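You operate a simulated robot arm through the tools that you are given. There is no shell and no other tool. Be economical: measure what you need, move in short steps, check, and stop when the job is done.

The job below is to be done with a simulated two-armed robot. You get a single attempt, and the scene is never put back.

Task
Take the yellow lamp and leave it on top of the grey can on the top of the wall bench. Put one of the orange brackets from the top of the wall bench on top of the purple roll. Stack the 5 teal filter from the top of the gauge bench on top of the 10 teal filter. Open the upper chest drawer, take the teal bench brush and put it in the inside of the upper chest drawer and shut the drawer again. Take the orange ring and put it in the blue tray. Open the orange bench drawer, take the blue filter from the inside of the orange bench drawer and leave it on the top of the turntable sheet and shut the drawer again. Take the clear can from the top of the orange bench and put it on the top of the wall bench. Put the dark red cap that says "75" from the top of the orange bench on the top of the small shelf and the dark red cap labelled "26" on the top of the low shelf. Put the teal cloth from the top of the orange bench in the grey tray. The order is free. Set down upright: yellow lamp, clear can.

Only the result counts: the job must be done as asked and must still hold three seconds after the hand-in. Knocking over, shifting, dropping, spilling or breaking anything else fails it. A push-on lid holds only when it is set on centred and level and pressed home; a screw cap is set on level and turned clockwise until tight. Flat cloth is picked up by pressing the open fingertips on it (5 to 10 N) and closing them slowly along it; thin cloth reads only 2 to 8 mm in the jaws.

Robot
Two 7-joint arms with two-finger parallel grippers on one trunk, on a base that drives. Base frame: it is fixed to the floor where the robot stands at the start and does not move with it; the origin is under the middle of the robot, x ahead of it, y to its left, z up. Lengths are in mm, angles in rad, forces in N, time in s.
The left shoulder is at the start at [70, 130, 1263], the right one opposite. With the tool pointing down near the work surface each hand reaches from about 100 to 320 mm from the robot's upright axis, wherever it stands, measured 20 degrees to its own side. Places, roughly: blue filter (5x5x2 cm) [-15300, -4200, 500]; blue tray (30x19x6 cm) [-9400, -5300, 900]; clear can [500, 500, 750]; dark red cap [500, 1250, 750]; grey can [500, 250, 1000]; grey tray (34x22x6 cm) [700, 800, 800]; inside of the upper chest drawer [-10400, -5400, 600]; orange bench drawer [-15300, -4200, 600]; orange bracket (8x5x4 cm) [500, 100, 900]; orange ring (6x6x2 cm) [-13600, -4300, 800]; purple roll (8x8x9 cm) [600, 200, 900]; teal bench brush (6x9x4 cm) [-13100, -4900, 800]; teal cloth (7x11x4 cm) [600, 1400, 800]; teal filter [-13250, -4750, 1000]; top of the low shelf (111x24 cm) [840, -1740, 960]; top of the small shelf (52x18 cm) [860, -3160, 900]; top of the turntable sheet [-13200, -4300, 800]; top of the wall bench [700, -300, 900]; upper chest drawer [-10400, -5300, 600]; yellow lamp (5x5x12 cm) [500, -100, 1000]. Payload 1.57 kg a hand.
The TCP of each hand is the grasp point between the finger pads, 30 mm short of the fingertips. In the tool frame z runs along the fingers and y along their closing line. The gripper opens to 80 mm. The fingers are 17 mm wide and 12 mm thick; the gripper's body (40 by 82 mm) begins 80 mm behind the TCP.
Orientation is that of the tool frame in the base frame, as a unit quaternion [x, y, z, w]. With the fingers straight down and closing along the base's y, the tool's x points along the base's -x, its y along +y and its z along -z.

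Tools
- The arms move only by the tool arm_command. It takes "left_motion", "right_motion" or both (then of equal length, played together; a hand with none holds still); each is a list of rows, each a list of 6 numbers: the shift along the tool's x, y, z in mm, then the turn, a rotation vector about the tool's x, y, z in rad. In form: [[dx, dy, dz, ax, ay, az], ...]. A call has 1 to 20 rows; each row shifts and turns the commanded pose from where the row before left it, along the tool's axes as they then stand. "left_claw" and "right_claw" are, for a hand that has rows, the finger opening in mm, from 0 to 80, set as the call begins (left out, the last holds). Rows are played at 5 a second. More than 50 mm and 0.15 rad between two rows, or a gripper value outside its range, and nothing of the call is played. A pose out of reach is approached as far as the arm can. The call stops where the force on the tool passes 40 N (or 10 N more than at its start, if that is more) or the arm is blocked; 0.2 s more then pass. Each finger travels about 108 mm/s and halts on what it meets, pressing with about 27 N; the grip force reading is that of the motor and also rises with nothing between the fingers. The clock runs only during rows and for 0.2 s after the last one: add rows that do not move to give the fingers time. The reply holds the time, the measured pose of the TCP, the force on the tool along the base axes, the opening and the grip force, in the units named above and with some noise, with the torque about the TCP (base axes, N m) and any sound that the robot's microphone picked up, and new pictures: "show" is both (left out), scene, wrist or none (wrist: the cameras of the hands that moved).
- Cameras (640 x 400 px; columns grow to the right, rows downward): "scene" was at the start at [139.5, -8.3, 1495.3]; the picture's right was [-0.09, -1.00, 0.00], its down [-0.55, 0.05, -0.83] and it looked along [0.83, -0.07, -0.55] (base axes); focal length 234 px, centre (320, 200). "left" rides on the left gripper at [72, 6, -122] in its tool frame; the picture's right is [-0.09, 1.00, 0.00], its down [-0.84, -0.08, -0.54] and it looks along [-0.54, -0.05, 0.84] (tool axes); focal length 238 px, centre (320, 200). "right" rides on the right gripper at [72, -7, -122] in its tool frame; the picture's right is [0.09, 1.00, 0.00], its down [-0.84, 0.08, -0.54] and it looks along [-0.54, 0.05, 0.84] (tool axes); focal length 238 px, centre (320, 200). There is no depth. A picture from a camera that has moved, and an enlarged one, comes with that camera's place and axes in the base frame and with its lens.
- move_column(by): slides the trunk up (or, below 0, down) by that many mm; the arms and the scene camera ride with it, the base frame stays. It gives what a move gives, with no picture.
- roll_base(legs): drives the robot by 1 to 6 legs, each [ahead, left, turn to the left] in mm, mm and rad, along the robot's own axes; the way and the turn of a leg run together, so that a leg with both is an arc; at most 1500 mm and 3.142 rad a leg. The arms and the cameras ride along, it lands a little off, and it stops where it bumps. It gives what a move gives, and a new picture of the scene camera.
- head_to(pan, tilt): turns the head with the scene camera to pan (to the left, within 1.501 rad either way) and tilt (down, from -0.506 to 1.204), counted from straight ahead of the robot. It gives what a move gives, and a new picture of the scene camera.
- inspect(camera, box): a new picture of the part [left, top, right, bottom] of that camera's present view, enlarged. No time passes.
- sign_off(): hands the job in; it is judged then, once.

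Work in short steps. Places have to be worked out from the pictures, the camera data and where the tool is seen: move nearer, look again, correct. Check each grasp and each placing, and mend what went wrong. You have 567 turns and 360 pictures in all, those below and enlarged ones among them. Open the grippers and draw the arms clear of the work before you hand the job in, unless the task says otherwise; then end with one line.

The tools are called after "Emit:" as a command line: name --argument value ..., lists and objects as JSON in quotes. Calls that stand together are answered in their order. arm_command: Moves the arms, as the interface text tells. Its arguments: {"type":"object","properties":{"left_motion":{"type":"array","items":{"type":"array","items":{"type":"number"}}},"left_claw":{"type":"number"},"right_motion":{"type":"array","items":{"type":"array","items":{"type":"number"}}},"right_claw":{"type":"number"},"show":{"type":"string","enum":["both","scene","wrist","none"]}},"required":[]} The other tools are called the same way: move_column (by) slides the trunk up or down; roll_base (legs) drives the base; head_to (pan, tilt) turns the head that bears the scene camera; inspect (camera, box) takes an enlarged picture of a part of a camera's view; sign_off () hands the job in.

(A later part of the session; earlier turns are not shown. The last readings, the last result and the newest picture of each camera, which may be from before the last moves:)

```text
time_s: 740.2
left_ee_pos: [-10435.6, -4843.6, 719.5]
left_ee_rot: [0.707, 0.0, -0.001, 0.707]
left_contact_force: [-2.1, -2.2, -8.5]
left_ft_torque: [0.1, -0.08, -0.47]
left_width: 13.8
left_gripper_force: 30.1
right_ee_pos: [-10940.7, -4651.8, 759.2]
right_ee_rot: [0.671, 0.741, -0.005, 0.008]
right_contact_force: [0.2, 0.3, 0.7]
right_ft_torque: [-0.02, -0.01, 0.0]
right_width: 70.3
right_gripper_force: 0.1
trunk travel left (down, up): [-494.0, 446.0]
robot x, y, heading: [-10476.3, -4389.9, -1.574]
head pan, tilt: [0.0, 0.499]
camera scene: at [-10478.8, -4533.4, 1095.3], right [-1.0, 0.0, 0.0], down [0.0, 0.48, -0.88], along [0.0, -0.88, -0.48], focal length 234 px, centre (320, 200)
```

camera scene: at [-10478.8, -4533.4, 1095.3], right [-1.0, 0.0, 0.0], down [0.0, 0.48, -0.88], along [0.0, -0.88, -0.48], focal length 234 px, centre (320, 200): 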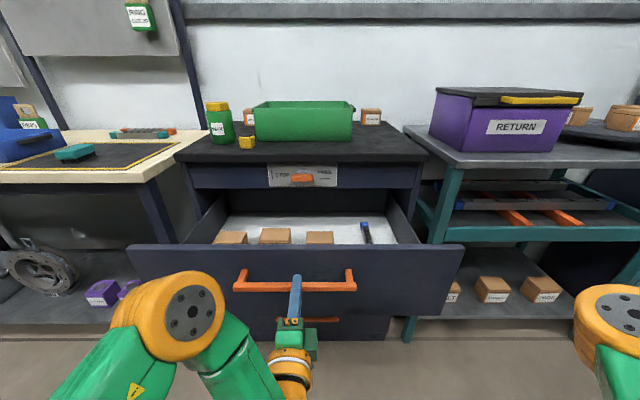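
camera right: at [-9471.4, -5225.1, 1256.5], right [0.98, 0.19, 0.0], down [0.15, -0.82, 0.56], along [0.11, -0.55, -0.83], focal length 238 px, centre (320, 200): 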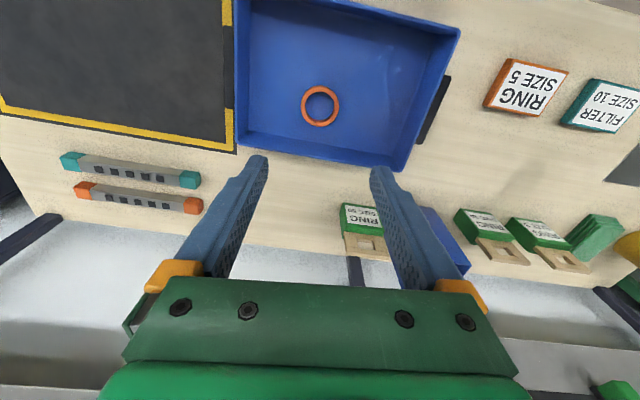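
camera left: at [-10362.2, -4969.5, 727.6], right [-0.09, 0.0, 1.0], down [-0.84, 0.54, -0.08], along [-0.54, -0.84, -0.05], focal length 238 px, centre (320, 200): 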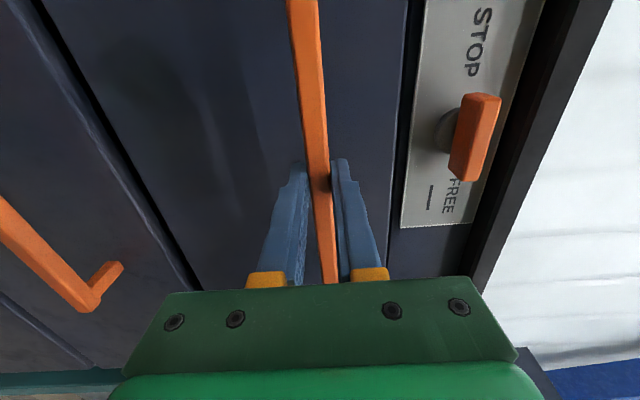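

Drawer open ~250 mm. I release, back off, raise the trunk, and return the left hand to tool-down.

Emit:
arm_command --left_motion '[[0, 0, 0, 0, 0, 0], [0, 0, 0, 0, 0, 0], [0, 0, 0, 0, 0, 0]]' --left_claw 60 --show "none"

Emit:
roll_base --legs '[[-90, 0, 0]]'

Emit:
move_column --by 400

Emit:
arm_command --left_motion '[[0, 0, 0, 0, 0, -0.143], [0, 0, 0, 0, 0, -0.143], [0, 0, 0, 0, 0, -0.143], [0, 0, 0, 0, 0, -0.143], [0, 0, 0, 0, 0, -0.143], [0, 0, 0, 0, 0, -0.143], [0, 0, 0, 0, 0, -0.143], [0, 0, 0, 0, 0, -0.143], [0, 0, 0, 0, 0, -0.143], [0, 0, 0, 0, 0, -0.143], [0, 0, 0, 0, 0, -0.14], [14, 0, -2, 0, 0.143, 0], [14, 0, -2, 0, 0.143, 0], [14, 0, -2, 0, 0.143, 0], [14, 0, -2, 0, 0.143, 0], [14, 0, -2, 0, 0.143, 0], [14, 0, -2, 0, 0.143, 0], [14, 0, -2, 0, 0.143, 0], [14, 0, -2, 0, 0.143, 0]]' --show "none"

Emit:
arm_command --left_motion '[[14, 0, -2, 0, 0.143, 0], [14, 0, -2, 0, 0.143, 0], [14, 0, -2, 0, 0.14, 0], [0, 0, 0, 0, 0, 0]]' --left_claw 70 --show "scene"

```text
time_s: 741.0
left_ee_pos: [-10435.0, -4841.0, 721.6]
left_ee_rot: [0.706, 0.001, -0.001, 0.708]
left_contact_force: [-1.2, 0.3, -0.2]
left_ft_torque: [0.0, 0.02, 0.02]
left_width: 60.0
left_gripper_force: 0.1
right_ee_pos: [-10940.5, -4650.0, 760.4]
right_ee_rot: [0.672, 0.741, -0.005, 0.009]
right_contact_force: [0.3, -0.3, 0.3]
right_ft_torque: [-0.02, -0.01, 0.0]
right_width: 69.8
right_gripper_force: 0.0
trunk travel left (down, up): [-494.0, 446.0]
robot x, y, heading: [-10477.0, -4389.3, -1.569]
head pan, tilt: [0.0, 0.499]
```

```text
time_s: 742.1
left_ee_pos: [-10435.7, -4751.1, 720.3]
left_ee_rot: [0.707, 0.0, -0.002, 0.707]
left_contact_force: [-0.3, 0.5, 0.2]
left_ft_torque: [0.02, 0.0, 0.01]
left_width: 59.8
left_gripper_force: 0.1
right_ee_pos: [-10942.1, -4559.8, 759.2]
right_ee_rot: [0.672, 0.74, -0.005, 0.008]
right_contact_force: [0.4, 0.7, 0.4]
right_ft_torque: [-0.03, -0.02, 0.0]
right_width: 70.0
right_gripper_force: 0.1
trunk travel left (down, up): [-494.0, 446.0]
robot x, y, heading: [-10479.2, -4296.4, -1.575]
head pan, tilt: [0.0, 0.499]
camera scene: at [-10478.2, -4440.2, 1095.6], right [-1.0, 0.0, 0.0], down [0.0, 0.48, -0.88], along [0.0, -0.88, -0.48], focal length 234 px, centre (320, 200)
```

scene: 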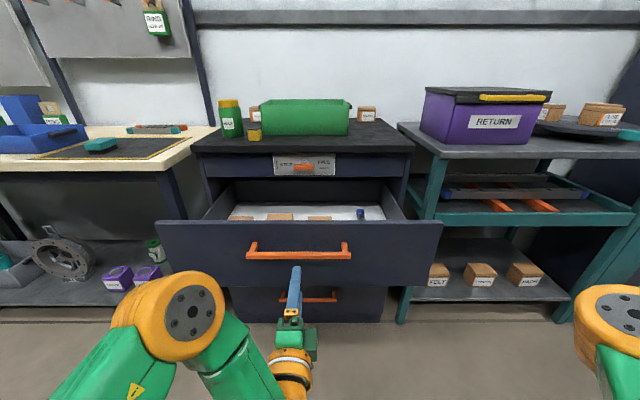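

```text
time_s: 745.9
left_ee_pos: [-10434.3, -4752.9, 1122.1]
left_ee_rot: [0.707, 0.0, -0.002, 0.707]
left_contact_force: [0.1, 0.7, 0.3]
left_ft_torque: [0.0, 0.02, -0.01]
left_width: 60.1
left_gripper_force: 0.1
right_ee_pos: [-10940.2, -4560.0, 1160.3]
right_ee_rot: [0.672, 0.74, -0.004, 0.009]
right_contact_force: [0.4, 0.8, 0.1]
right_ft_torque: [0.02, -0.03, 0.03]
right_width: 70.1
right_gripper_force: 0.0
trunk travel left (down, up): [-894.0, 46.0]
robot x, y, heading: [-10479.2, -4295.4, -1.58]
head pan, tilt: [0.0, 0.499]
```

```text
time_s: 749.9
left_ee_pos: [-10434.4, -4687.4, 1034.0]
left_ee_rot: [0.693, 0.689, -0.151, 0.149]
left_contact_force: [0.3, 0.3, -1.3]
left_ft_torque: [-0.02, 0.02, 0.04]
left_width: 60.0
left_gripper_force: 0.0
right_ee_pos: [-10941.6, -4559.5, 1160.0]
right_ee_rot: [0.672, 0.74, -0.004, 0.01]
right_contact_force: [-0.1, -0.2, -0.1]
right_ft_torque: [0.0, 0.01, -0.01]
right_width: 70.1
right_gripper_force: 0.1
trunk travel left (down, up): [-894.0, 46.0]
robot x, y, heading: [-10476.1, -4300.9, -1.573]
head pan, tilt: [0.0, 0.499]
```

```text
time_s: 750.9
left_ee_pos: [-10434.0, -4645.5, 1029.5]
left_ee_rot: [0.708, 0.706, -0.001, 0.0]
left_contact_force: [-0.1, -0.3, 0.6]
left_ft_torque: [-0.04, -0.01, 0.01]
left_width: 70.1
left_gripper_force: 0.1
right_ee_pos: [-10941.9, -4559.3, 1159.3]
right_ee_rot: [0.672, 0.74, -0.005, 0.009]
right_contact_force: [0.0, -0.2, -0.9]
right_ft_torque: [-0.01, -0.01, 0.0]
right_width: 69.9
right_gripper_force: 0.0
trunk travel left (down, up): [-894.0, 46.0]
robot x, y, heading: [-10473.7, -4299.2, -1.579]
head pan, tilt: [0.0, 0.499]
camera scene: at [-10478.3, -4440.4, 1495.6], right [-1.0, 0.0, 0.0], down [0.0, 0.48, -0.88], along [0.0, -0.88, -0.48], focal length 234 px, centre (320, 200)
```

scene: 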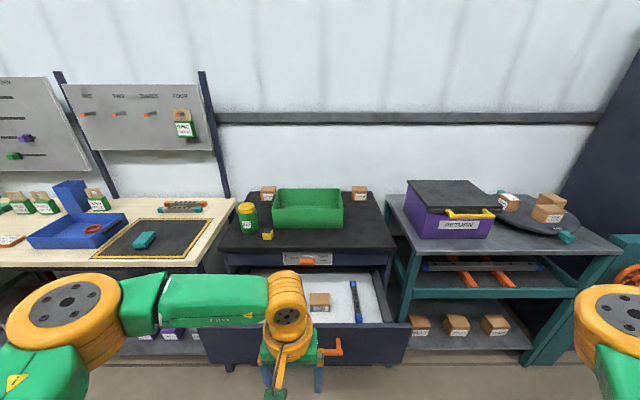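

Now I go back to the brush on the mat.

Emit:
roll_base --legs '[[0, 680, 0.008], [540, 0, 0]]'

Emit:
inspect --camera "left" --box '[0, 0, 640, 400]'

```text
time_s: 757.4
left_ee_pos: [-9744.3, -5181.5, 1029.2]
left_ee_rot: [0.703, 0.711, -0.003, 0.001]
left_contact_force: [-1.3, 0.4, 0.0]
left_ft_torque: [0.0, -0.01, 0.01]
left_width: 70.1
left_gripper_force: 0.0
right_ee_pos: [-10253.0, -5102.9, 1159.5]
right_ee_rot: [0.666, 0.746, -0.005, 0.01]
right_contact_force: [0.7, 0.4, 0.8]
right_ft_torque: [0.0, 0.0, -0.01]
right_width: 70.1
right_gripper_force: 0.0
trunk travel left (down, up): [-894.0, 46.0]
robot x, y, heading: [-9794.3, -4830.1, -1.554]
head pan, tilt: [0.0, 0.499]
camera scene: at [-9791.7, -4975.8, 1495.8], right [-1.0, -0.01, 0.0], down [-0.01, 0.48, -0.88], along [0.01, -0.88, -0.48], focal length 234 px, centre (320, 200)
```

scene: 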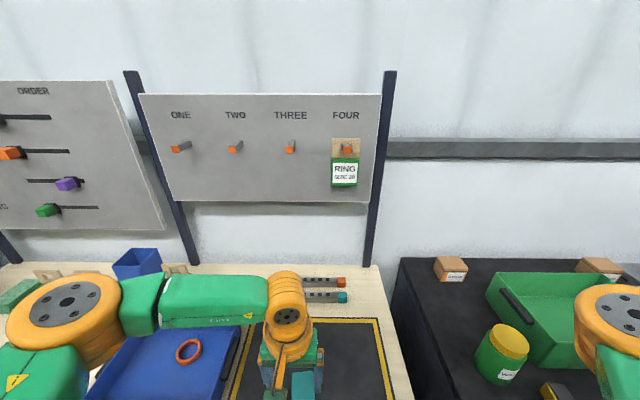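

```text
1.00 times, centred on (320, 200) of left (not enlarged: the box is as wide or as high as the picture)
camera zoom: at [-9738.2, -5107.3, 1151.5], right [1.0, -0.08, 0.0], down [-0.07, -0.83, 0.55], along [-0.04, -0.54, -0.84], focal length 238 px, centre (320, 200)
```

zoom: 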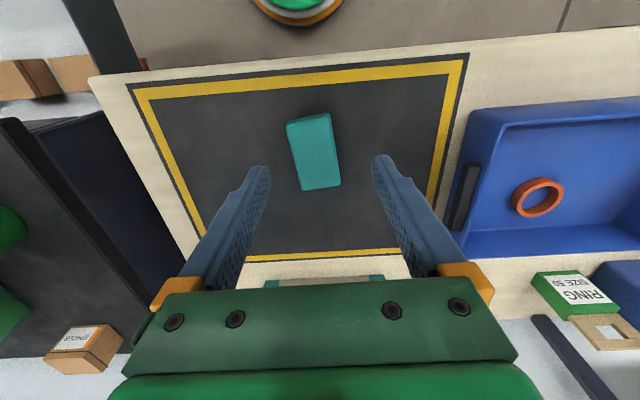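

I align to the brush and lower over it.

Emit:
arm_command --left_motion '[[-17, -3, 0, 0, 0, -0.04], [-16, -3, 0, 0, 0, -0.04], [0, 0, 30, 0, 0, 0], [0, 0, 30, 0, 0, 0], [0, 0, 0, 0, 0, 0]]' --show "none"

Emit:
move_column --by -45

Emit:
inspect --camera "left" --box '[0, 0, 640, 400]'

```text
time_s: 758.6
left_ee_pos: [-9749.7, -5216.2, 968.6]
left_ee_rot: [0.674, 0.739, -0.002, 0.001]
left_contact_force: [0.7, -0.4, 0.6]
left_ft_torque: [0.01, -0.01, 0.02]
left_width: 69.8
left_gripper_force: 0.1
right_ee_pos: [-10253.0, -5104.9, 1159.6]
right_ee_rot: [0.666, 0.746, -0.005, 0.009]
right_contact_force: [0.6, -0.2, -0.3]
right_ft_torque: [-0.04, -0.01, -0.01]
right_width: 70.3
right_gripper_force: 0.0
trunk travel left (down, up): [-894.0, 46.0]
robot x, y, heading: [-9797.0, -4835.1, -1.558]
head pan, tilt: [0.0, 0.499]
```

```text
time_s: 759.4
left_ee_pos: [-9748.3, -5216.7, 923.0]
left_ee_rot: [0.674, 0.739, -0.002, 0.002]
left_contact_force: [0.4, 0.3, 0.5]
left_ft_torque: [-0.01, 0.01, 0.01]
left_width: 70.0
left_gripper_force: 0.1
right_ee_pos: [-10252.7, -5103.6, 1114.4]
right_ee_rot: [0.666, 0.746, -0.005, 0.009]
right_contact_force: [0.2, 0.4, -0.1]
right_ft_torque: [0.01, -0.01, 0.02]
right_width: 69.9
right_gripper_force: 0.1
trunk travel left (down, up): [-849.0, 91.0]
robot x, y, heading: [-9795.9, -4836.6, -1.553]
head pan, tilt: [0.0, 0.499]
```

```text
1.00 times, centred on (320, 200) of left (not enlarged: the box is as wide or as high as the picture)
camera zoom: at [-9747.9, -5142.3, 1046.2], right [1.0, 0.0, 0.0], down [0.0, -0.84, 0.55], along [0.0, -0.55, -0.84], focal length 238 px, centre (320, 200)
```

zoom: 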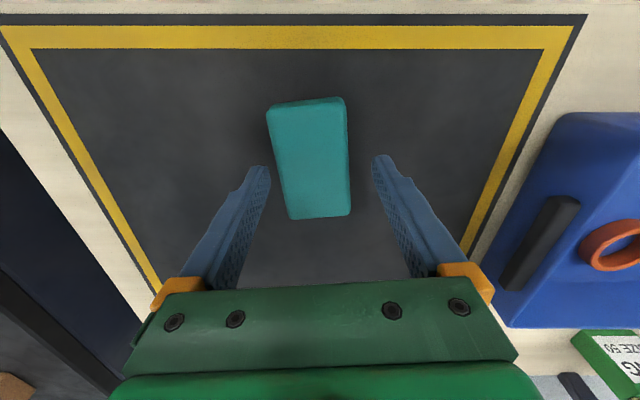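

Emit:
arm_command --left_motion '[[6, -5, 0, 0, 0, 0], [0, 0, 0, 0, 0, 0]]' --show "none"

Emit:
move_column --by -26

Emit:
arm_command --left_motion '[[0, 0, 0, 0, 0, 0], [0, 0, 0, 0, 0, 0], [0, 0, 0, 0, 0, 0]]' --left_claw 25 --show "none"

Emit:
move_column --by 115

Emit:
arm_command --left_motion '[[0, 0, -25, 0, 0, 0], [0, 0, -30, 0, 0, 0], [0, 0, -30, 0, 0, 0], [0, 0, -30, 0, 0, 0], [0, 0, 0, 0, 0, 0]]' --show "wrist"

```text
time_s: 760.0
left_ee_pos: [-9755.0, -5211.0, 923.0]
left_ee_rot: [0.674, 0.738, -0.002, 0.0]
left_contact_force: [0.3, -0.8, 0.0]
left_ft_torque: [-0.01, 0.0, -0.01]
left_width: 70.2
left_gripper_force: 0.0
right_ee_pos: [-10251.8, -5103.6, 1114.7]
right_ee_rot: [0.666, 0.746, -0.004, 0.009]
right_contact_force: [0.2, -0.4, 0.1]
right_ft_torque: [0.03, -0.03, 0.0]
right_width: 70.2
right_gripper_force: 0.1
trunk travel left (down, up): [-849.0, 91.0]
robot x, y, heading: [-9791.1, -4834.2, -1.558]
head pan, tilt: [0.0, 0.499]
```

```text
time_s: 760.8
left_ee_pos: [-9756.0, -5211.2, 897.6]
left_ee_rot: [0.674, 0.739, -0.002, 0.001]
left_contact_force: [-0.6, 0.4, 0.5]
left_ft_torque: [0.02, 0.0, -0.01]
left_width: 70.0
left_gripper_force: 0.1
right_ee_pos: [-10252.3, -5105.0, 1088.1]
right_ee_rot: [0.666, 0.746, -0.004, 0.01]
right_contact_force: [-0.3, -0.4, 0.1]
right_ft_torque: [0.02, 0.0, -0.03]
right_width: 70.1
right_gripper_force: 0.0
trunk travel left (down, up): [-823.0, 117.0]
robot x, y, heading: [-9795.2, -4836.2, -1.552]
head pan, tilt: [0.0, 0.499]
```

```text
time_s: 761.6
left_ee_pos: [-9754.6, -5210.6, 896.9]
left_ee_rot: [0.674, 0.739, -0.002, 0.0]
left_contact_force: [-0.3, 0.0, 0.7]
left_ft_torque: [-0.01, -0.04, 0.07]
left_width: 49.5
left_gripper_force: 27.2
right_ee_pos: [-10253.4, -5104.1, 1088.5]
right_ee_rot: [0.666, 0.746, -0.003, 0.009]
right_contact_force: [0.0, 0.9, 0.2]
right_ft_torque: [-0.03, -0.01, 0.02]
right_width: 70.2
right_gripper_force: 0.1
trunk travel left (down, up): [-823.0, 117.0]
robot x, y, heading: [-9795.1, -4832.1, -1.552]
head pan, tilt: [0.0, 0.499]
```

```text
time_s: 763.0
left_ee_pos: [-9754.2, -5211.6, 1012.8]
left_ee_rot: [0.673, 0.739, -0.002, 0.0]
left_contact_force: [-0.2, -0.9, -1.0]
left_ft_torque: [0.0, 0.0, 0.0]
left_width: 49.1
left_gripper_force: 27.0
right_ee_pos: [-10253.3, -5104.8, 1204.6]
right_ee_rot: [0.666, 0.746, -0.003, 0.009]
right_contact_force: [0.1, 0.0, -0.6]
right_ft_torque: [-0.03, -0.01, 0.0]
right_width: 70.0
right_gripper_force: 0.0
trunk travel left (down, up): [-938.0, 2.0]
robot x, y, heading: [-9794.2, -4835.5, -1.556]
head pan, tilt: [0.0, 0.499]
```

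```text
time_s: 764.2
left_ee_pos: [-9754.3, -5210.2, 1129.9]
left_ee_rot: [0.673, 0.739, -0.002, 0.001]
left_contact_force: [-0.4, -0.3, -0.5]
left_ft_torque: [0.04, -0.01, 0.0]
left_width: 49.1
left_gripper_force: 26.8
right_ee_pos: [-10253.4, -5104.9, 1203.4]
right_ee_rot: [0.666, 0.746, -0.005, 0.009]
right_contact_force: [-0.6, 0.7, -0.2]
right_ft_torque: [0.02, 0.02, -0.02]
right_width: 70.2
right_gripper_force: 0.0
trunk travel left (down, up): [-938.0, 2.0]
robot x, y, heading: [-9793.0, -4835.4, -1.558]
head pan, tilt: [0.0, 0.499]
camera left: at [-9754.4, -5136.3, 1252.1], right [1.0, 0.0, 0.0], down [0.0, -0.84, 0.55], along [0.0, -0.55, -0.84], focal length 238 px, centre (320, 200)
```

left: 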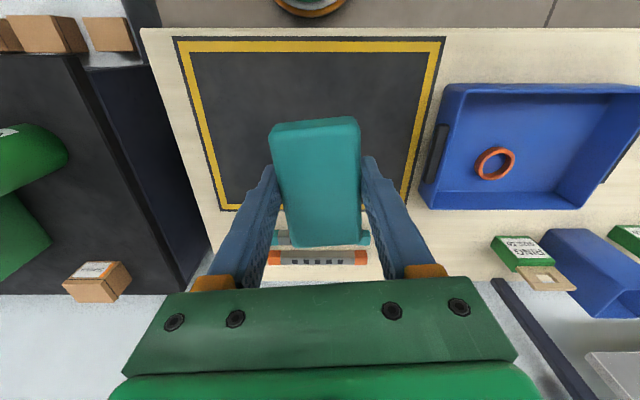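

Brush held. I drive back to the open drawer and look into it with the left camera.

Emit:
roll_base --legs '[[-400, 0, -0.013], [0, -690, 0], [130, 0, 0]]'

Emit:
inspect --camera "left" --box '[0, 0, 640, 400]'

```text
time_s: 771.0
left_ee_pos: [-10446.9, -4939.7, 1130.0]
left_ee_rot: [0.677, 0.736, -0.004, 0.001]
left_contact_force: [0.0, 0.4, 0.2]
left_ft_torque: [-0.04, 0.03, 0.01]
left_width: 49.3
left_gripper_force: 26.5
right_ee_pos: [-10944.5, -4828.9, 1205.0]
right_ee_rot: [0.669, 0.743, -0.006, 0.011]
right_contact_force: [-0.4, 0.2, -0.7]
right_ft_torque: [-0.03, 0.0, 0.06]
right_width: 69.8
right_gripper_force: 0.1
trunk travel left (down, up): [-938.0, 2.0]
robot x, y, heading: [-10483.8, -4569.5, -1.565]
head pan, tilt: [0.0, 0.499]
camera scene: at [-10482.0, -4706.0, 1540.2], right [-1.0, 0.0, 0.0], down [0.0, 0.48, -0.88], along [0.0, -0.88, -0.48], focal length 234 px, centre (320, 200)
```

scene: 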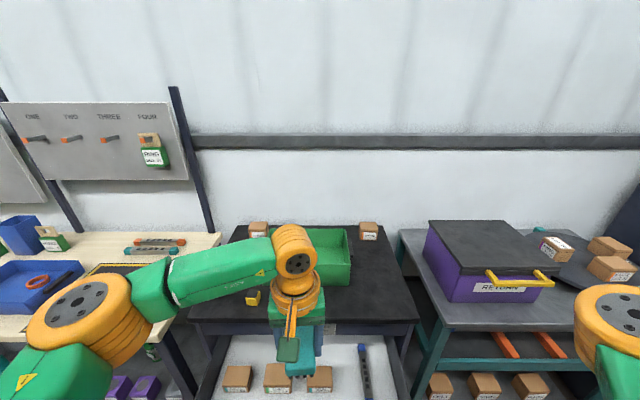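

```text
1.00 times, centred on (320, 200) of left (not enlarged: the box is as wide or as high as the picture)
camera zoom: at [-10446.3, -4865.8, 1253.0], right [1.0, -0.01, 0.0], down [-0.01, -0.84, 0.55], along [-0.01, -0.55, -0.84], focal length 238 px, centre (320, 200)
```

zoom: 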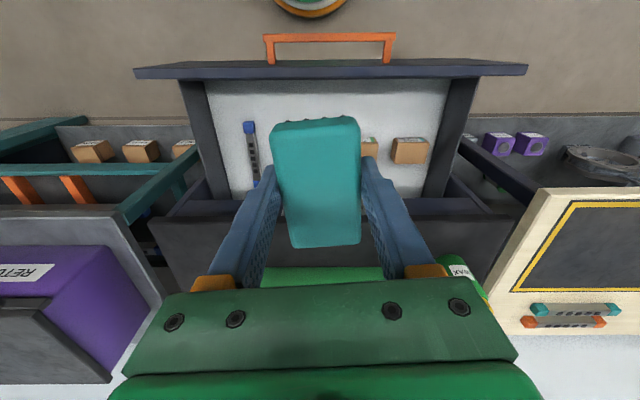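

The front strip of the drawer (y≈−4945…−5080) is free; boxes and a marker lie behind. I shift forward 70 mm and lower the trunk.

Emit:
roll_base --legs '[[40, 0, 0]]'

Emit:
arm_command --left_motion '[[-15, 0, 0, 0, 0, 0], [-13, 0, 0, 0, 0, 0], [0, 0, 0, 0, 0, 0]]' --show "none"

Emit:
move_column --by -320

Emit:
inspect --camera "left" --box '[0, 0, 640, 400]'

```text
time_s: 771.9
left_ee_pos: [-10449.1, -4977.4, 1132.0]
left_ee_rot: [0.678, 0.735, -0.004, 0.003]
left_contact_force: [-0.6, 1.0, -1.3]
left_ft_torque: [-0.03, -0.02, 0.02]
left_width: 49.2
left_gripper_force: 27.2
right_ee_pos: [-10944.2, -4867.8, 1204.2]
right_ee_rot: [0.669, 0.743, -0.007, 0.012]
right_contact_force: [-1.3, 0.1, 0.2]
right_ft_torque: [-0.12, 0.01, 0.02]
right_width: 70.2
right_gripper_force: 0.1
trunk travel left (down, up): [-938.0, 2.0]
robot x, y, heading: [-10484.4, -4610.2, -1.568]
head pan, tilt: [0.0, 0.499]
camera scene: at [-10481.7, -4742.9, 1540.5], right [-1.0, 0.0, 0.0], down [0.0, 0.47, -0.88], along [0.0, -0.88, -0.47], focal length 234 px, centre (320, 200)
```

scene: 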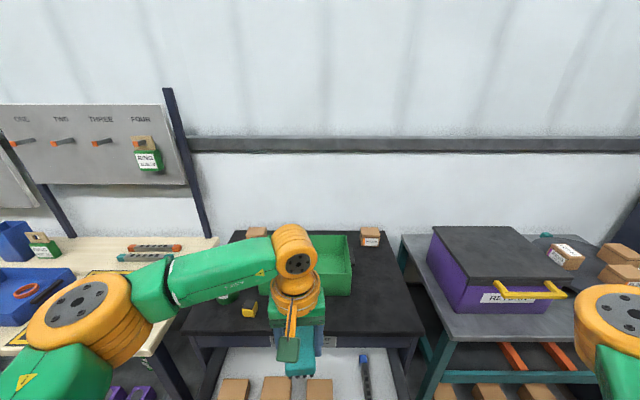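

```text
time_s: 772.7
left_ee_pos: [-10445.1, -5010.5, 1129.3]
left_ee_rot: [0.677, 0.736, -0.002, 0.001]
left_contact_force: [-0.1, -0.4, -1.3]
left_ft_torque: [0.0, 0.03, 0.04]
left_width: 49.2
left_gripper_force: 27.1
right_ee_pos: [-10944.8, -4871.5, 1204.3]
right_ee_rot: [0.67, 0.742, -0.005, 0.01]
right_contact_force: [0.1, 0.1, -0.3]
right_ft_torque: [0.02, -0.02, 0.03]
right_width: 70.2
right_gripper_force: 0.1
trunk travel left (down, up): [-938.0, 2.0]
robot x, y, heading: [-10485.8, -4606.6, -1.571]
head pan, tilt: [0.0, 0.499]
```

```text
time_s: 775.8
left_ee_pos: [-10443.9, -5012.5, 809.7]
left_ee_rot: [0.678, 0.735, -0.002, 0.0]
left_contact_force: [0.0, 0.4, -1.6]
left_ft_torque: [-0.02, -0.01, -0.01]
left_width: 49.1
left_gripper_force: 26.9
right_ee_pos: [-10943.4, -4873.6, 883.0]
right_ee_rot: [0.67, 0.742, -0.005, 0.01]
right_contact_force: [0.3, -0.8, -0.9]
right_ft_torque: [-0.01, 0.0, 0.02]
right_width: 70.2
right_gripper_force: 0.1
trunk travel left (down, up): [-618.0, 322.0]
robot x, y, heading: [-10480.9, -4609.7, -1.571]
head pan, tilt: [0.0, 0.499]
```

```text
1.00 times, centred on (320, 200) of left (not enlarged: the box is as wide or as high as the picture)
camera zoom: at [-10443.3, -4938.8, 931.8], right [1.0, -0.01, 0.0], down [-0.01, -0.84, 0.54], along [-0.01, -0.54, -0.84], focal length 238 px, centre (320, 200)
```

zoom: 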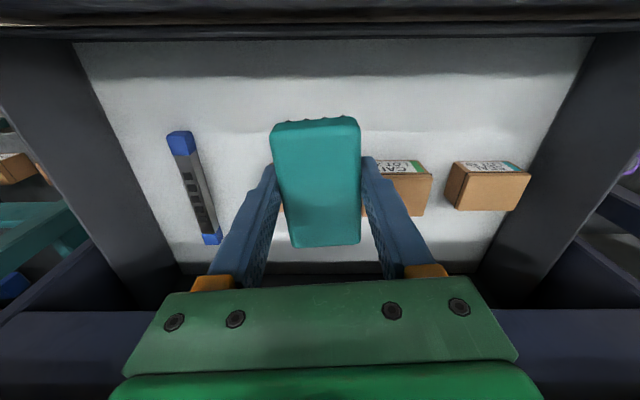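

The spot is free. I pull back 8 mm and lower further.

Emit:
arm_command --left_motion '[[8, 0, 0, 0, 0, 0], [0, 0, 0, 0, 0, 0]]' --show "none"

Emit:
move_column --by -120

Emit:
inspect --camera "left" --box '[0, 0, 640, 400]'

```text
time_s: 776.4
left_ee_pos: [-10445.9, -5003.4, 809.0]
left_ee_rot: [0.677, 0.736, -0.002, 0.0]
left_contact_force: [-0.1, 0.2, 0.0]
left_ft_torque: [0.02, -0.03, -0.03]
left_width: 49.2
left_gripper_force: 26.9
right_ee_pos: [-10942.4, -4874.6, 882.8]
right_ee_rot: [0.67, 0.743, -0.004, 0.008]
right_contact_force: [0.3, -0.1, -0.2]
right_ft_torque: [0.01, -0.04, -0.03]
right_width: 69.9
right_gripper_force: 0.1
trunk travel left (down, up): [-618.0, 322.0]
robot x, y, heading: [-10482.1, -4611.1, -1.564]
head pan, tilt: [0.0, 0.499]
```

```text
time_s: 777.9
left_ee_pos: [-10446.9, -5004.2, 688.4]
left_ee_rot: [0.678, 0.735, -0.002, 0.0]
left_contact_force: [0.5, 0.2, -1.4]
left_ft_torque: [0.0, 0.0, -0.01]
left_width: 49.2
left_gripper_force: 27.1
right_ee_pos: [-10944.5, -4874.1, 763.2]
right_ee_rot: [0.669, 0.743, -0.004, 0.01]
right_contact_force: [0.0, -0.2, -0.1]
right_ft_torque: [0.0, 0.02, 0.0]
right_width: 70.1
right_gripper_force: 0.2
trunk travel left (down, up): [-498.0, 442.0]
robot x, y, heading: [-10480.0, -4610.2, -1.568]
head pan, tilt: [0.0, 0.499]
```

```text
1.00 times, centred on (320, 200) of left (not enlarged: the box is as wide or as high as the picture)
camera zoom: at [-10444.9, -4930.7, 811.4], right [1.0, -0.01, 0.0], down [-0.01, -0.84, 0.54], along [-0.01, -0.54, -0.84], focal length 238 px, centre (320, 200)
```

zoom: 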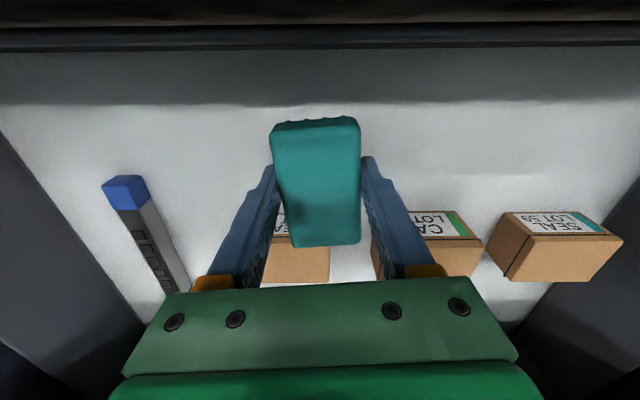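

The strip in front of the boxes may be too short for the brush lengthwise. I check from the head camera.

Emit:
head_to --pan -0.1 --tilt 0.95

Emit:
inspect --camera "scene" --box '[160, 60, 480, 260]'

```text
time_s: 778.8
left_ee_pos: [-10445.5, -5004.6, 689.4]
left_ee_rot: [0.678, 0.735, -0.001, 0.0]
left_contact_force: [0.2, 0.1, -1.0]
left_ft_torque: [0.01, 0.0, 0.0]
left_width: 49.3
left_gripper_force: 26.8
right_ee_pos: [-10944.6, -4874.0, 763.8]
right_ee_rot: [0.67, 0.742, -0.004, 0.008]
right_contact_force: [-0.1, 0.0, 0.3]
right_ft_torque: [0.04, -0.01, 0.0]
right_width: 70.2
right_gripper_force: 0.1
trunk travel left (down, up): [-498.0, 442.0]
robot x, y, heading: [-10483.3, -4606.0, -1.572]
head pan, tilt: [-0.099, 0.949]
camera scene: at [-10488.8, -4733.5, 1062.1], right [-1.0, 0.1, 0.0], down [0.08, 0.81, -0.58], along [-0.06, -0.58, -0.81], focal length 234 px, centre (320, 200)
```

scene: 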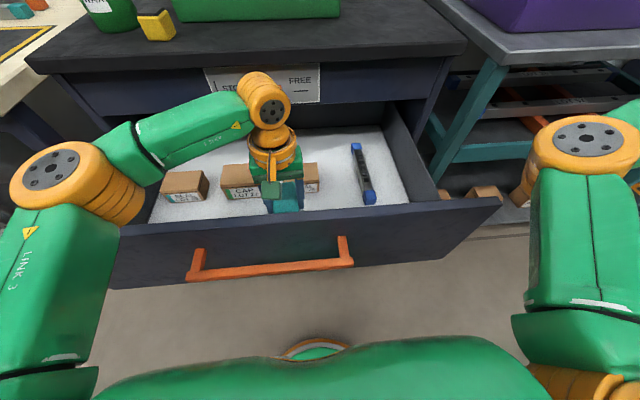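

```text
2.00 times, centred on (320, 160) of scene
camera zoom: at [-10488.8, -4733.5, 1062.1], right [-1.0, 0.1, 0.0], down [0.08, 0.81, -0.58], along [-0.06, -0.58, -0.81], focal length 468 px, centre (320, 280)
```

zoom: 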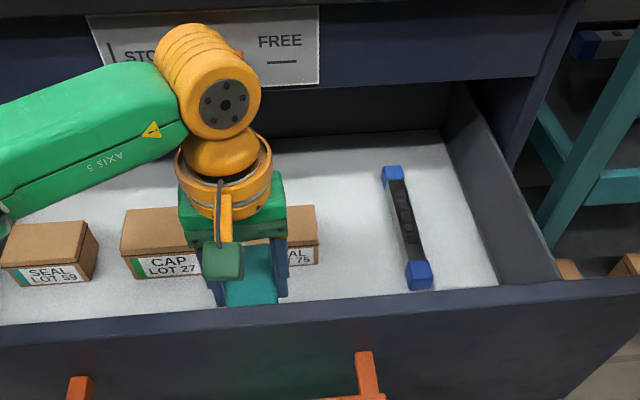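

I raise a bit and yaw the brush 90° so that it lies across (its 5 cm side fits easily in the front strip).

Emit:
move_column --by 70

Emit:
arm_command --left_motion '[[0, 0, 0, 0, 0, -0.145], [0, 0, 0, 0, 0, -0.145], [0, 0, 0, 0, 0, -0.145], [0, 0, 0, 0, 0, -0.145], [0, 0, 0, 0, 0, -0.145], [0, 0, 0, 0, 0, -0.145], [0, 0, 0, 0, 0, -0.145], [0, 0, 0, 0, 0, -0.145], [0, 0, 0, 0, 0, -0.145], [0, 0, 0, 0, 0, -0.145], [0, 0, 0, 0, 0, 0]]' --show "wrist"

```text
time_s: 779.9
left_ee_pos: [-10446.1, -5003.6, 758.4]
left_ee_rot: [0.677, 0.736, -0.002, 0.001]
left_contact_force: [0.3, 0.2, -0.6]
left_ft_torque: [0.03, 0.02, 0.01]
left_width: 49.1
left_gripper_force: 27.5
right_ee_pos: [-10943.8, -4874.8, 834.4]
right_ee_rot: [0.67, 0.743, -0.004, 0.01]
right_contact_force: [-0.3, 0.8, 0.6]
right_ft_torque: [0.01, 0.02, -0.04]
right_width: 70.1
right_gripper_force: 0.0
trunk travel left (down, up): [-568.0, 372.0]
robot x, y, heading: [-10486.7, -4610.8, -1.57]
head pan, tilt: [-0.099, 0.949]
```

```text
time_s: 782.3
left_ee_pos: [-10446.0, -5004.1, 759.5]
left_ee_rot: [0.018, 1.0, -0.002, 0.0]
left_contact_force: [0.3, -0.4, 0.1]
left_ft_torque: [0.02, -0.02, 0.01]
left_width: 49.3
left_gripper_force: 27.5
right_ee_pos: [-10943.2, -4873.6, 833.9]
right_ee_rot: [0.67, 0.743, -0.004, 0.008]
right_contact_force: [-0.4, 0.9, -0.1]
right_ft_torque: [0.01, -0.02, 0.02]
right_width: 70.1
right_gripper_force: 0.0
trunk travel left (down, up): [-568.0, 372.0]
robot x, y, heading: [-10483.7, -4612.0, -1.568]
head pan, tilt: [-0.099, 0.949]
camera left: at [-10517.0, -4993.9, 881.8], right [0.13, 0.99, 0.0], down [0.83, -0.11, 0.54], along [0.54, -0.07, -0.84], focal length 238 px, centre (320, 200)
```

left: 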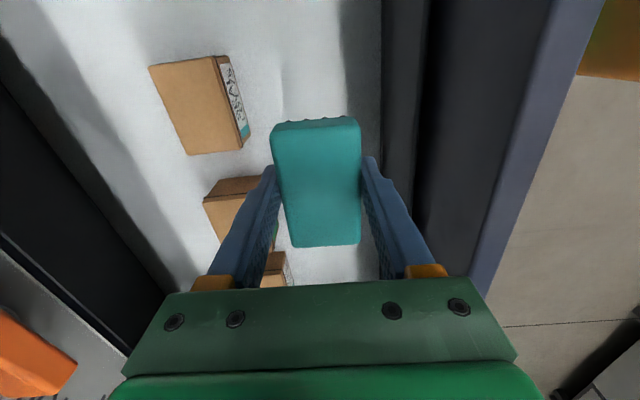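

Now the view shows ample room: wall at y≈−4936, boxes at ≈−5085. I lower to the drawer floor stepwise.

Emit:
move_column --by -85

Emit:
move_column --by -10

Emit:
inspect --camera "left" --box '[0, 0, 640, 400]'

```text
time_s: 783.5
left_ee_pos: [-10443.8, -5003.6, 672.8]
left_ee_rot: [0.019, 1.0, -0.002, 0.0]
left_contact_force: [0.1, 0.1, -0.5]
left_ft_torque: [-0.01, 0.05, 0.01]
left_width: 49.0
left_gripper_force: 26.8
right_ee_pos: [-10943.1, -4875.0, 748.5]
right_ee_rot: [0.67, 0.742, -0.004, 0.009]
right_contact_force: [0.3, 0.4, -0.3]
right_ft_torque: [-0.02, 0.04, 0.01]
right_width: 69.7
right_gripper_force: 0.1
trunk travel left (down, up): [-483.0, 457.0]
robot x, y, heading: [-10483.4, -4607.5, -1.567]
head pan, tilt: [-0.099, 0.949]
```

```text
time_s: 784.1
left_ee_pos: [-10445.0, -5004.2, 664.9]
left_ee_rot: [0.019, 1.0, -0.001, -0.001]
left_contact_force: [-0.5, -0.1, -1.5]
left_ft_torque: [-0.02, 0.0, -0.02]
left_width: 49.2
left_gripper_force: 26.4
right_ee_pos: [-10943.5, -4873.8, 739.4]
right_ee_rot: [0.67, 0.743, -0.003, 0.009]
right_contact_force: [-0.1, 0.5, -1.6]
right_ft_torque: [-0.03, 0.01, -0.03]
right_width: 70.1
right_gripper_force: 0.0
trunk travel left (down, up): [-473.0, 467.0]
robot x, y, heading: [-10484.0, -4612.1, -1.568]
head pan, tilt: [-0.099, 0.949]
```

```text
1.00 times, centred on (320, 200) of left (not enlarged: the box is as wide or as high as the picture)
camera zoom: at [-10516.9, -4993.6, 786.9], right [0.13, 0.99, 0.0], down [0.83, -0.11, 0.54], along [0.54, -0.07, -0.84], focal length 238 px, centre (320, 200)
```

zoom: 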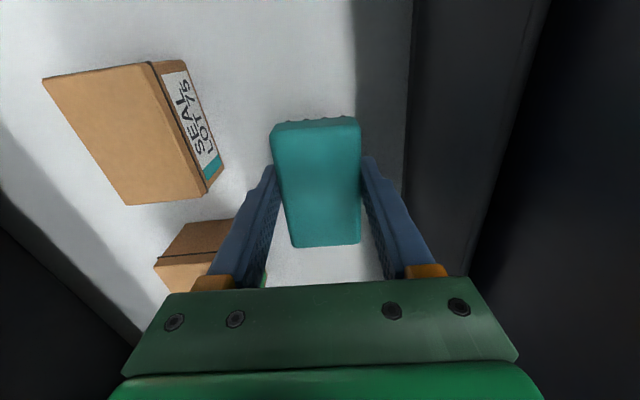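

Floor estimated at z≈602. I lower on carefully.

Emit:
move_column --by -20

Emit:
move_column --by -5

Emit:
move_column --by -4

```text
time_s: 784.8
left_ee_pos: [-10445.5, -5003.8, 644.2]
left_ee_rot: [0.019, 1.0, -0.002, -0.001]
left_contact_force: [1.0, -1.4, -1.6]
left_ft_torque: [0.03, 0.0, 0.01]
left_width: 49.3
left_gripper_force: 27.0
right_ee_pos: [-10944.2, -4874.3, 718.9]
right_ee_rot: [0.67, 0.743, -0.004, 0.009]
right_contact_force: [-0.1, -0.3, -0.2]
right_ft_torque: [0.0, -0.02, 0.03]
right_width: 70.0
right_gripper_force: 0.1
trunk travel left (down, up): [-453.0, 487.0]
robot x, y, heading: [-10483.5, -4611.1, -1.567]
head pan, tilt: [-0.099, 0.949]
```

```text
time_s: 785.3
left_ee_pos: [-10445.6, -5004.2, 637.5]
left_ee_rot: [0.019, 1.0, -0.002, 0.0]
left_contact_force: [0.1, -0.3, -0.9]
left_ft_torque: [-0.02, 0.04, -0.01]
left_width: 49.3
left_gripper_force: 27.0
right_ee_pos: [-10944.1, -4873.4, 713.8]
right_ee_rot: [0.67, 0.742, -0.004, 0.008]
right_contact_force: [0.3, 0.0, 0.4]
right_ft_torque: [0.04, 0.0, 0.02]
right_width: 70.0
right_gripper_force: 0.0
trunk travel left (down, up): [-448.0, 492.0]
robot x, y, heading: [-10484.5, -4607.3, -1.569]
head pan, tilt: [-0.099, 0.949]
```

```text
time_s: 785.8
left_ee_pos: [-10445.0, -5004.0, 636.1]
left_ee_rot: [0.02, 1.0, -0.002, -0.001]
left_contact_force: [0.3, 0.5, -1.2]
left_ft_torque: [0.03, -0.01, -0.01]
left_width: 49.3
left_gripper_force: 26.5
right_ee_pos: [-10943.9, -4873.1, 709.9]
right_ee_rot: [0.67, 0.742, -0.004, 0.008]
right_contact_force: [0.4, 0.4, -0.3]
right_ft_torque: [0.01, 0.0, -0.02]
right_width: 69.9
right_gripper_force: 0.0
trunk travel left (down, up): [-444.0, 496.0]
robot x, y, heading: [-10478.6, -4612.0, -1.568]
head pan, tilt: [-0.099, 0.949]
```

Emit:
move_column --by -4

Emit:
move_column --by -4

```text
time_s: 786.4
left_ee_pos: [-10446.2, -5004.4, 631.9]
left_ee_rot: [0.018, 1.0, -0.003, 0.0]
left_contact_force: [-0.1, 0.1, -0.4]
left_ft_torque: [-0.02, -0.02, -0.02]
left_width: 49.0
left_gripper_force: 27.2
right_ee_pos: [-10944.8, -4874.9, 706.8]
right_ee_rot: [0.67, 0.743, -0.006, 0.01]
right_contact_force: [-0.6, -1.0, 0.1]
right_ft_torque: [0.0, 0.02, 0.03]
right_width: 70.0
right_gripper_force: 0.1
trunk travel left (down, up): [-440.0, 500.0]
robot x, y, heading: [-10481.2, -4612.0, -1.569]
head pan, tilt: [-0.099, 0.949]
```

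```text
time_s: 786.9
left_ee_pos: [-10445.8, -5001.4, 632.6]
left_ee_rot: [0.018, 1.0, -0.007, 0.001]
left_contact_force: [0.1, -0.2, -1.3]
left_ft_torque: [-0.01, -0.01, -0.01]
left_width: 49.2
left_gripper_force: 27.3
right_ee_pos: [-10944.6, -4869.8, 703.3]
right_ee_rot: [0.669, 0.743, -0.007, 0.012]
right_contact_force: [0.7, -0.4, 0.5]
right_ft_torque: [0.0, -0.01, 0.01]
right_width: 70.3
right_gripper_force: 0.1
trunk travel left (down, up): [-436.0, 504.0]
robot x, y, heading: [-10484.1, -4606.4, -1.562]
head pan, tilt: [-0.099, 0.949]
```

The trunk seems to rest on something (no tool force, slight tilt). I raise 6 mm at once and look.

Emit:
move_column --by 6

Emit:
inspect --camera "scene" --box '[0, 0, 640, 400]'

Emit:
inspect --camera "left" --box '[0, 0, 640, 400]'

```text
time_s: 787.5
left_ee_pos: [-10446.6, -5003.8, 631.8]
left_ee_rot: [0.02, 1.0, -0.001, -0.001]
left_contact_force: [0.1, 0.0, -1.1]
left_ft_torque: [0.0, 0.01, 0.0]
left_width: 49.1
left_gripper_force: 26.8
right_ee_pos: [-10942.8, -4873.1, 707.1]
right_ee_rot: [0.671, 0.742, -0.005, 0.009]
right_contact_force: [0.1, -0.1, 0.9]
right_ft_torque: [0.02, 0.0, -0.03]
right_width: 70.0
right_gripper_force: 0.0
trunk travel left (down, up): [-442.0, 498.0]
robot x, y, heading: [-10482.7, -4615.8, -1.567]
head pan, tilt: [-0.099, 0.949]
```

```text
1.00 times, centred on (320, 200) of scene (not enlarged: the box is as wide or as high as the picture)
camera zoom: at [-10489.3, -4733.0, 1005.5], right [-1.0, 0.1, 0.0], down [0.08, 0.81, -0.58], along [-0.06, -0.58, -0.81], focal length 234 px, centre (320, 200)
```

zoom: 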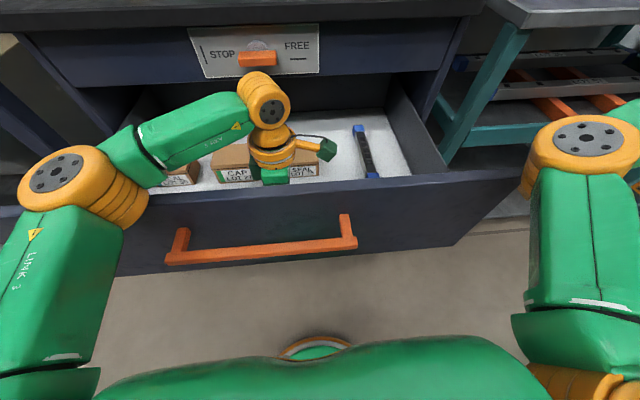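

```text
1.00 times, centred on (320, 200) of left (not enlarged: the box is as wide or as high as the picture)
camera zoom: at [-10517.8, -4993.2, 755.0], right [0.13, 0.99, 0.0], down [0.83, -0.11, 0.54], along [0.54, -0.07, -0.84], focal length 238 px, centre (320, 200)
```

zoom: 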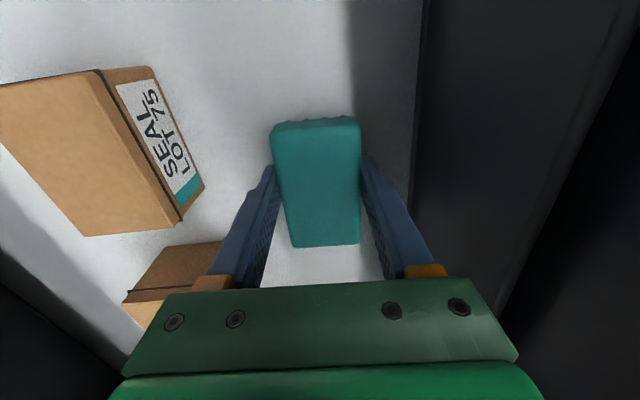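

Only my elbow touched the drawer edge; relieved now. I finish lowering with the arm.

Emit:
arm_command --left_motion '[[0, 0, 3, 0, 0, 0], [0, 0, 0, 0, 0, 0]]' --show "none"

Emit:
arm_command --left_motion '[[0, 0, 3, 0, 0, 0], [0, 0, 0, 0, 0, 0]]' --show "none"

Emit:
arm_command --left_motion '[[0, 0, 3, 0, 0, 0], [0, 0, 0, 0, 0, 0]]' --show "none"

```text
time_s: 788.0
left_ee_pos: [-10446.6, -5003.0, 630.7]
left_ee_rot: [0.019, 1.0, -0.002, 0.001]
left_contact_force: [-1.3, -1.6, 8.8]
left_ft_torque: [0.16, -0.42, -0.04]
left_width: 49.2
left_gripper_force: 27.4
right_ee_pos: [-10943.3, -4872.5, 706.8]
right_ee_rot: [0.67, 0.742, -0.005, 0.009]
right_contact_force: [0.0, -0.4, 0.0]
right_ft_torque: [-0.01, -0.02, 0.01]
right_width: 69.8
right_gripper_force: 0.2
trunk travel left (down, up): [-442.0, 498.0]
robot x, y, heading: [-10479.5, -4611.8, -1.57]
head pan, tilt: [-0.099, 0.949]
```

```text
time_s: 788.6
left_ee_pos: [-10446.1, -5002.3, 628.4]
left_ee_rot: [0.019, 1.0, -0.004, 0.0]
left_contact_force: [-3.7, 0.2, 19.8]
left_ft_torque: [0.27, 0.13, 0.02]
left_width: 49.2
left_gripper_force: 27.1
right_ee_pos: [-10946.3, -4871.7, 707.5]
right_ee_rot: [0.67, 0.742, -0.006, 0.01]
right_contact_force: [-0.1, 0.0, -0.1]
right_ft_torque: [-0.02, 0.01, 0.02]
right_width: 69.8
right_gripper_force: 0.1
trunk travel left (down, up): [-442.0, 498.0]
robot x, y, heading: [-10481.0, -4607.4, -1.569]
head pan, tilt: [-0.099, 0.949]
```

```text
time_s: 789.2
left_ee_pos: [-10446.3, -5000.0, 627.5]
left_ee_rot: [0.019, 1.0, -0.007, 0.0]
left_contact_force: [0.5, -7.9, 28.4]
left_ft_torque: [0.03, 0.07, 0.13]
left_width: 49.5
left_gripper_force: 26.9
right_ee_pos: [-10944.7, -4870.2, 707.9]
right_ee_rot: [0.669, 0.743, -0.007, 0.011]
right_contact_force: [0.0, 0.0, -0.1]
right_ft_torque: [0.01, -0.03, 0.01]
right_width: 70.0
right_gripper_force: 0.1
trunk travel left (down, up): [-442.0, 498.0]
robot x, y, heading: [-10482.0, -4607.9, -1.568]
head pan, tilt: [-0.099, 0.949]
```

On the floor. I ease up 5 mm and open a little.

Emit:
arm_command --left_motion '[[0, 0, -6, 0, 0, 0], [0, 0, 0, 0, 0, 0]]' --show "none"

Emit:
arm_command --left_motion '[[0, 0, 0, 0, 0, 0], [0, 0, 0, 0, 0, 0]]' --left_claw 62 --show "none"

Emit:
move_column --by 30

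Emit:
move_column --by 370

Emit:
inspect --camera "left" --box '[0, 0, 640, 400]'

```text
time_s: 789.9
left_ee_pos: [-10444.5, -5002.2, 629.2]
left_ee_rot: [0.019, 1.0, -0.001, 0.0]
left_contact_force: [0.1, 0.1, -1.3]
left_ft_torque: [0.01, 0.01, -0.01]
left_width: 49.4
left_gripper_force: 26.9
right_ee_pos: [-10943.4, -4873.7, 707.5]
right_ee_rot: [0.67, 0.743, -0.005, 0.009]
right_contact_force: [-0.1, -0.8, -0.1]
right_ft_torque: [0.02, 0.01, -0.01]
right_width: 69.8
right_gripper_force: 0.1
trunk travel left (down, up): [-442.0, 498.0]
robot x, y, heading: [-10481.0, -4611.5, -1.565]
head pan, tilt: [-0.099, 0.949]
```

```text
time_s: 790.5
left_ee_pos: [-10445.6, -5004.3, 630.5]
left_ee_rot: [0.019, 1.0, -0.002, 0.0]
left_contact_force: [-1.7, 0.2, 0.2]
left_ft_torque: [-0.02, -0.02, -0.03]
left_width: 61.8
left_gripper_force: 0.0
right_ee_pos: [-10944.0, -4874.0, 707.9]
right_ee_rot: [0.67, 0.742, -0.004, 0.01]
right_contact_force: [0.0, 0.1, 0.0]
right_ft_torque: [-0.02, 0.01, 0.01]
right_width: 69.9
right_gripper_force: 0.0
trunk travel left (down, up): [-442.0, 498.0]
robot x, y, heading: [-10484.9, -4609.5, -1.571]
head pan, tilt: [-0.099, 0.949]
```

```text
time_s: 791.2
left_ee_pos: [-10447.2, -5004.1, 661.0]
left_ee_rot: [0.019, 1.0, -0.002, 0.0]
left_contact_force: [-0.7, -1.1, -0.2]
left_ft_torque: [-0.04, 0.01, 0.0]
left_width: 62.0
left_gripper_force: 0.0
right_ee_pos: [-10943.6, -4873.7, 738.2]
right_ee_rot: [0.67, 0.742, -0.004, 0.009]
right_contact_force: [0.5, -0.1, -0.4]
right_ft_torque: [-0.03, 0.01, 0.0]
right_width: 70.1
right_gripper_force: 0.0
trunk travel left (down, up): [-472.0, 468.0]
robot x, y, heading: [-10485.3, -4606.1, -1.566]
head pan, tilt: [-0.099, 0.949]
```

```text
time_s: 794.8
left_ee_pos: [-10444.7, -5003.6, 1030.7]
left_ee_rot: [0.019, 1.0, -0.001, -0.001]
left_contact_force: [0.4, 0.6, 0.4]
left_ft_torque: [0.02, 0.0, -0.02]
left_width: 62.2
left_gripper_force: 0.1
right_ee_pos: [-10943.6, -4872.6, 1107.9]
right_ee_rot: [0.67, 0.742, -0.005, 0.009]
right_contact_force: [0.5, -0.4, -0.5]
right_ft_torque: [0.01, 0.0, 0.02]
right_width: 70.1
right_gripper_force: 0.1
trunk travel left (down, up): [-842.0, 98.0]
robot x, y, heading: [-10481.3, -4608.9, -1.568]
head pan, tilt: [-0.099, 0.949]
```

```text
1.00 times, centred on (320, 200) of left (not enlarged: the box is as wide or as high as the picture)
camera zoom: at [-10516.7, -4993.0, 1153.6], right [0.13, 0.99, 0.0], down [0.83, -0.11, 0.54], along [0.54, -0.07, -0.84], focal length 238 px, centre (320, 200)
```

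zoom: 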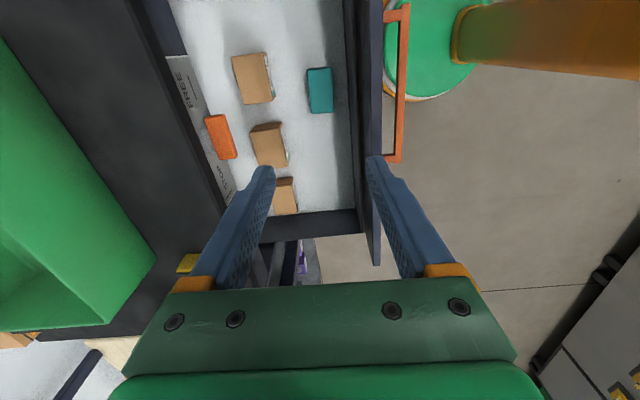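

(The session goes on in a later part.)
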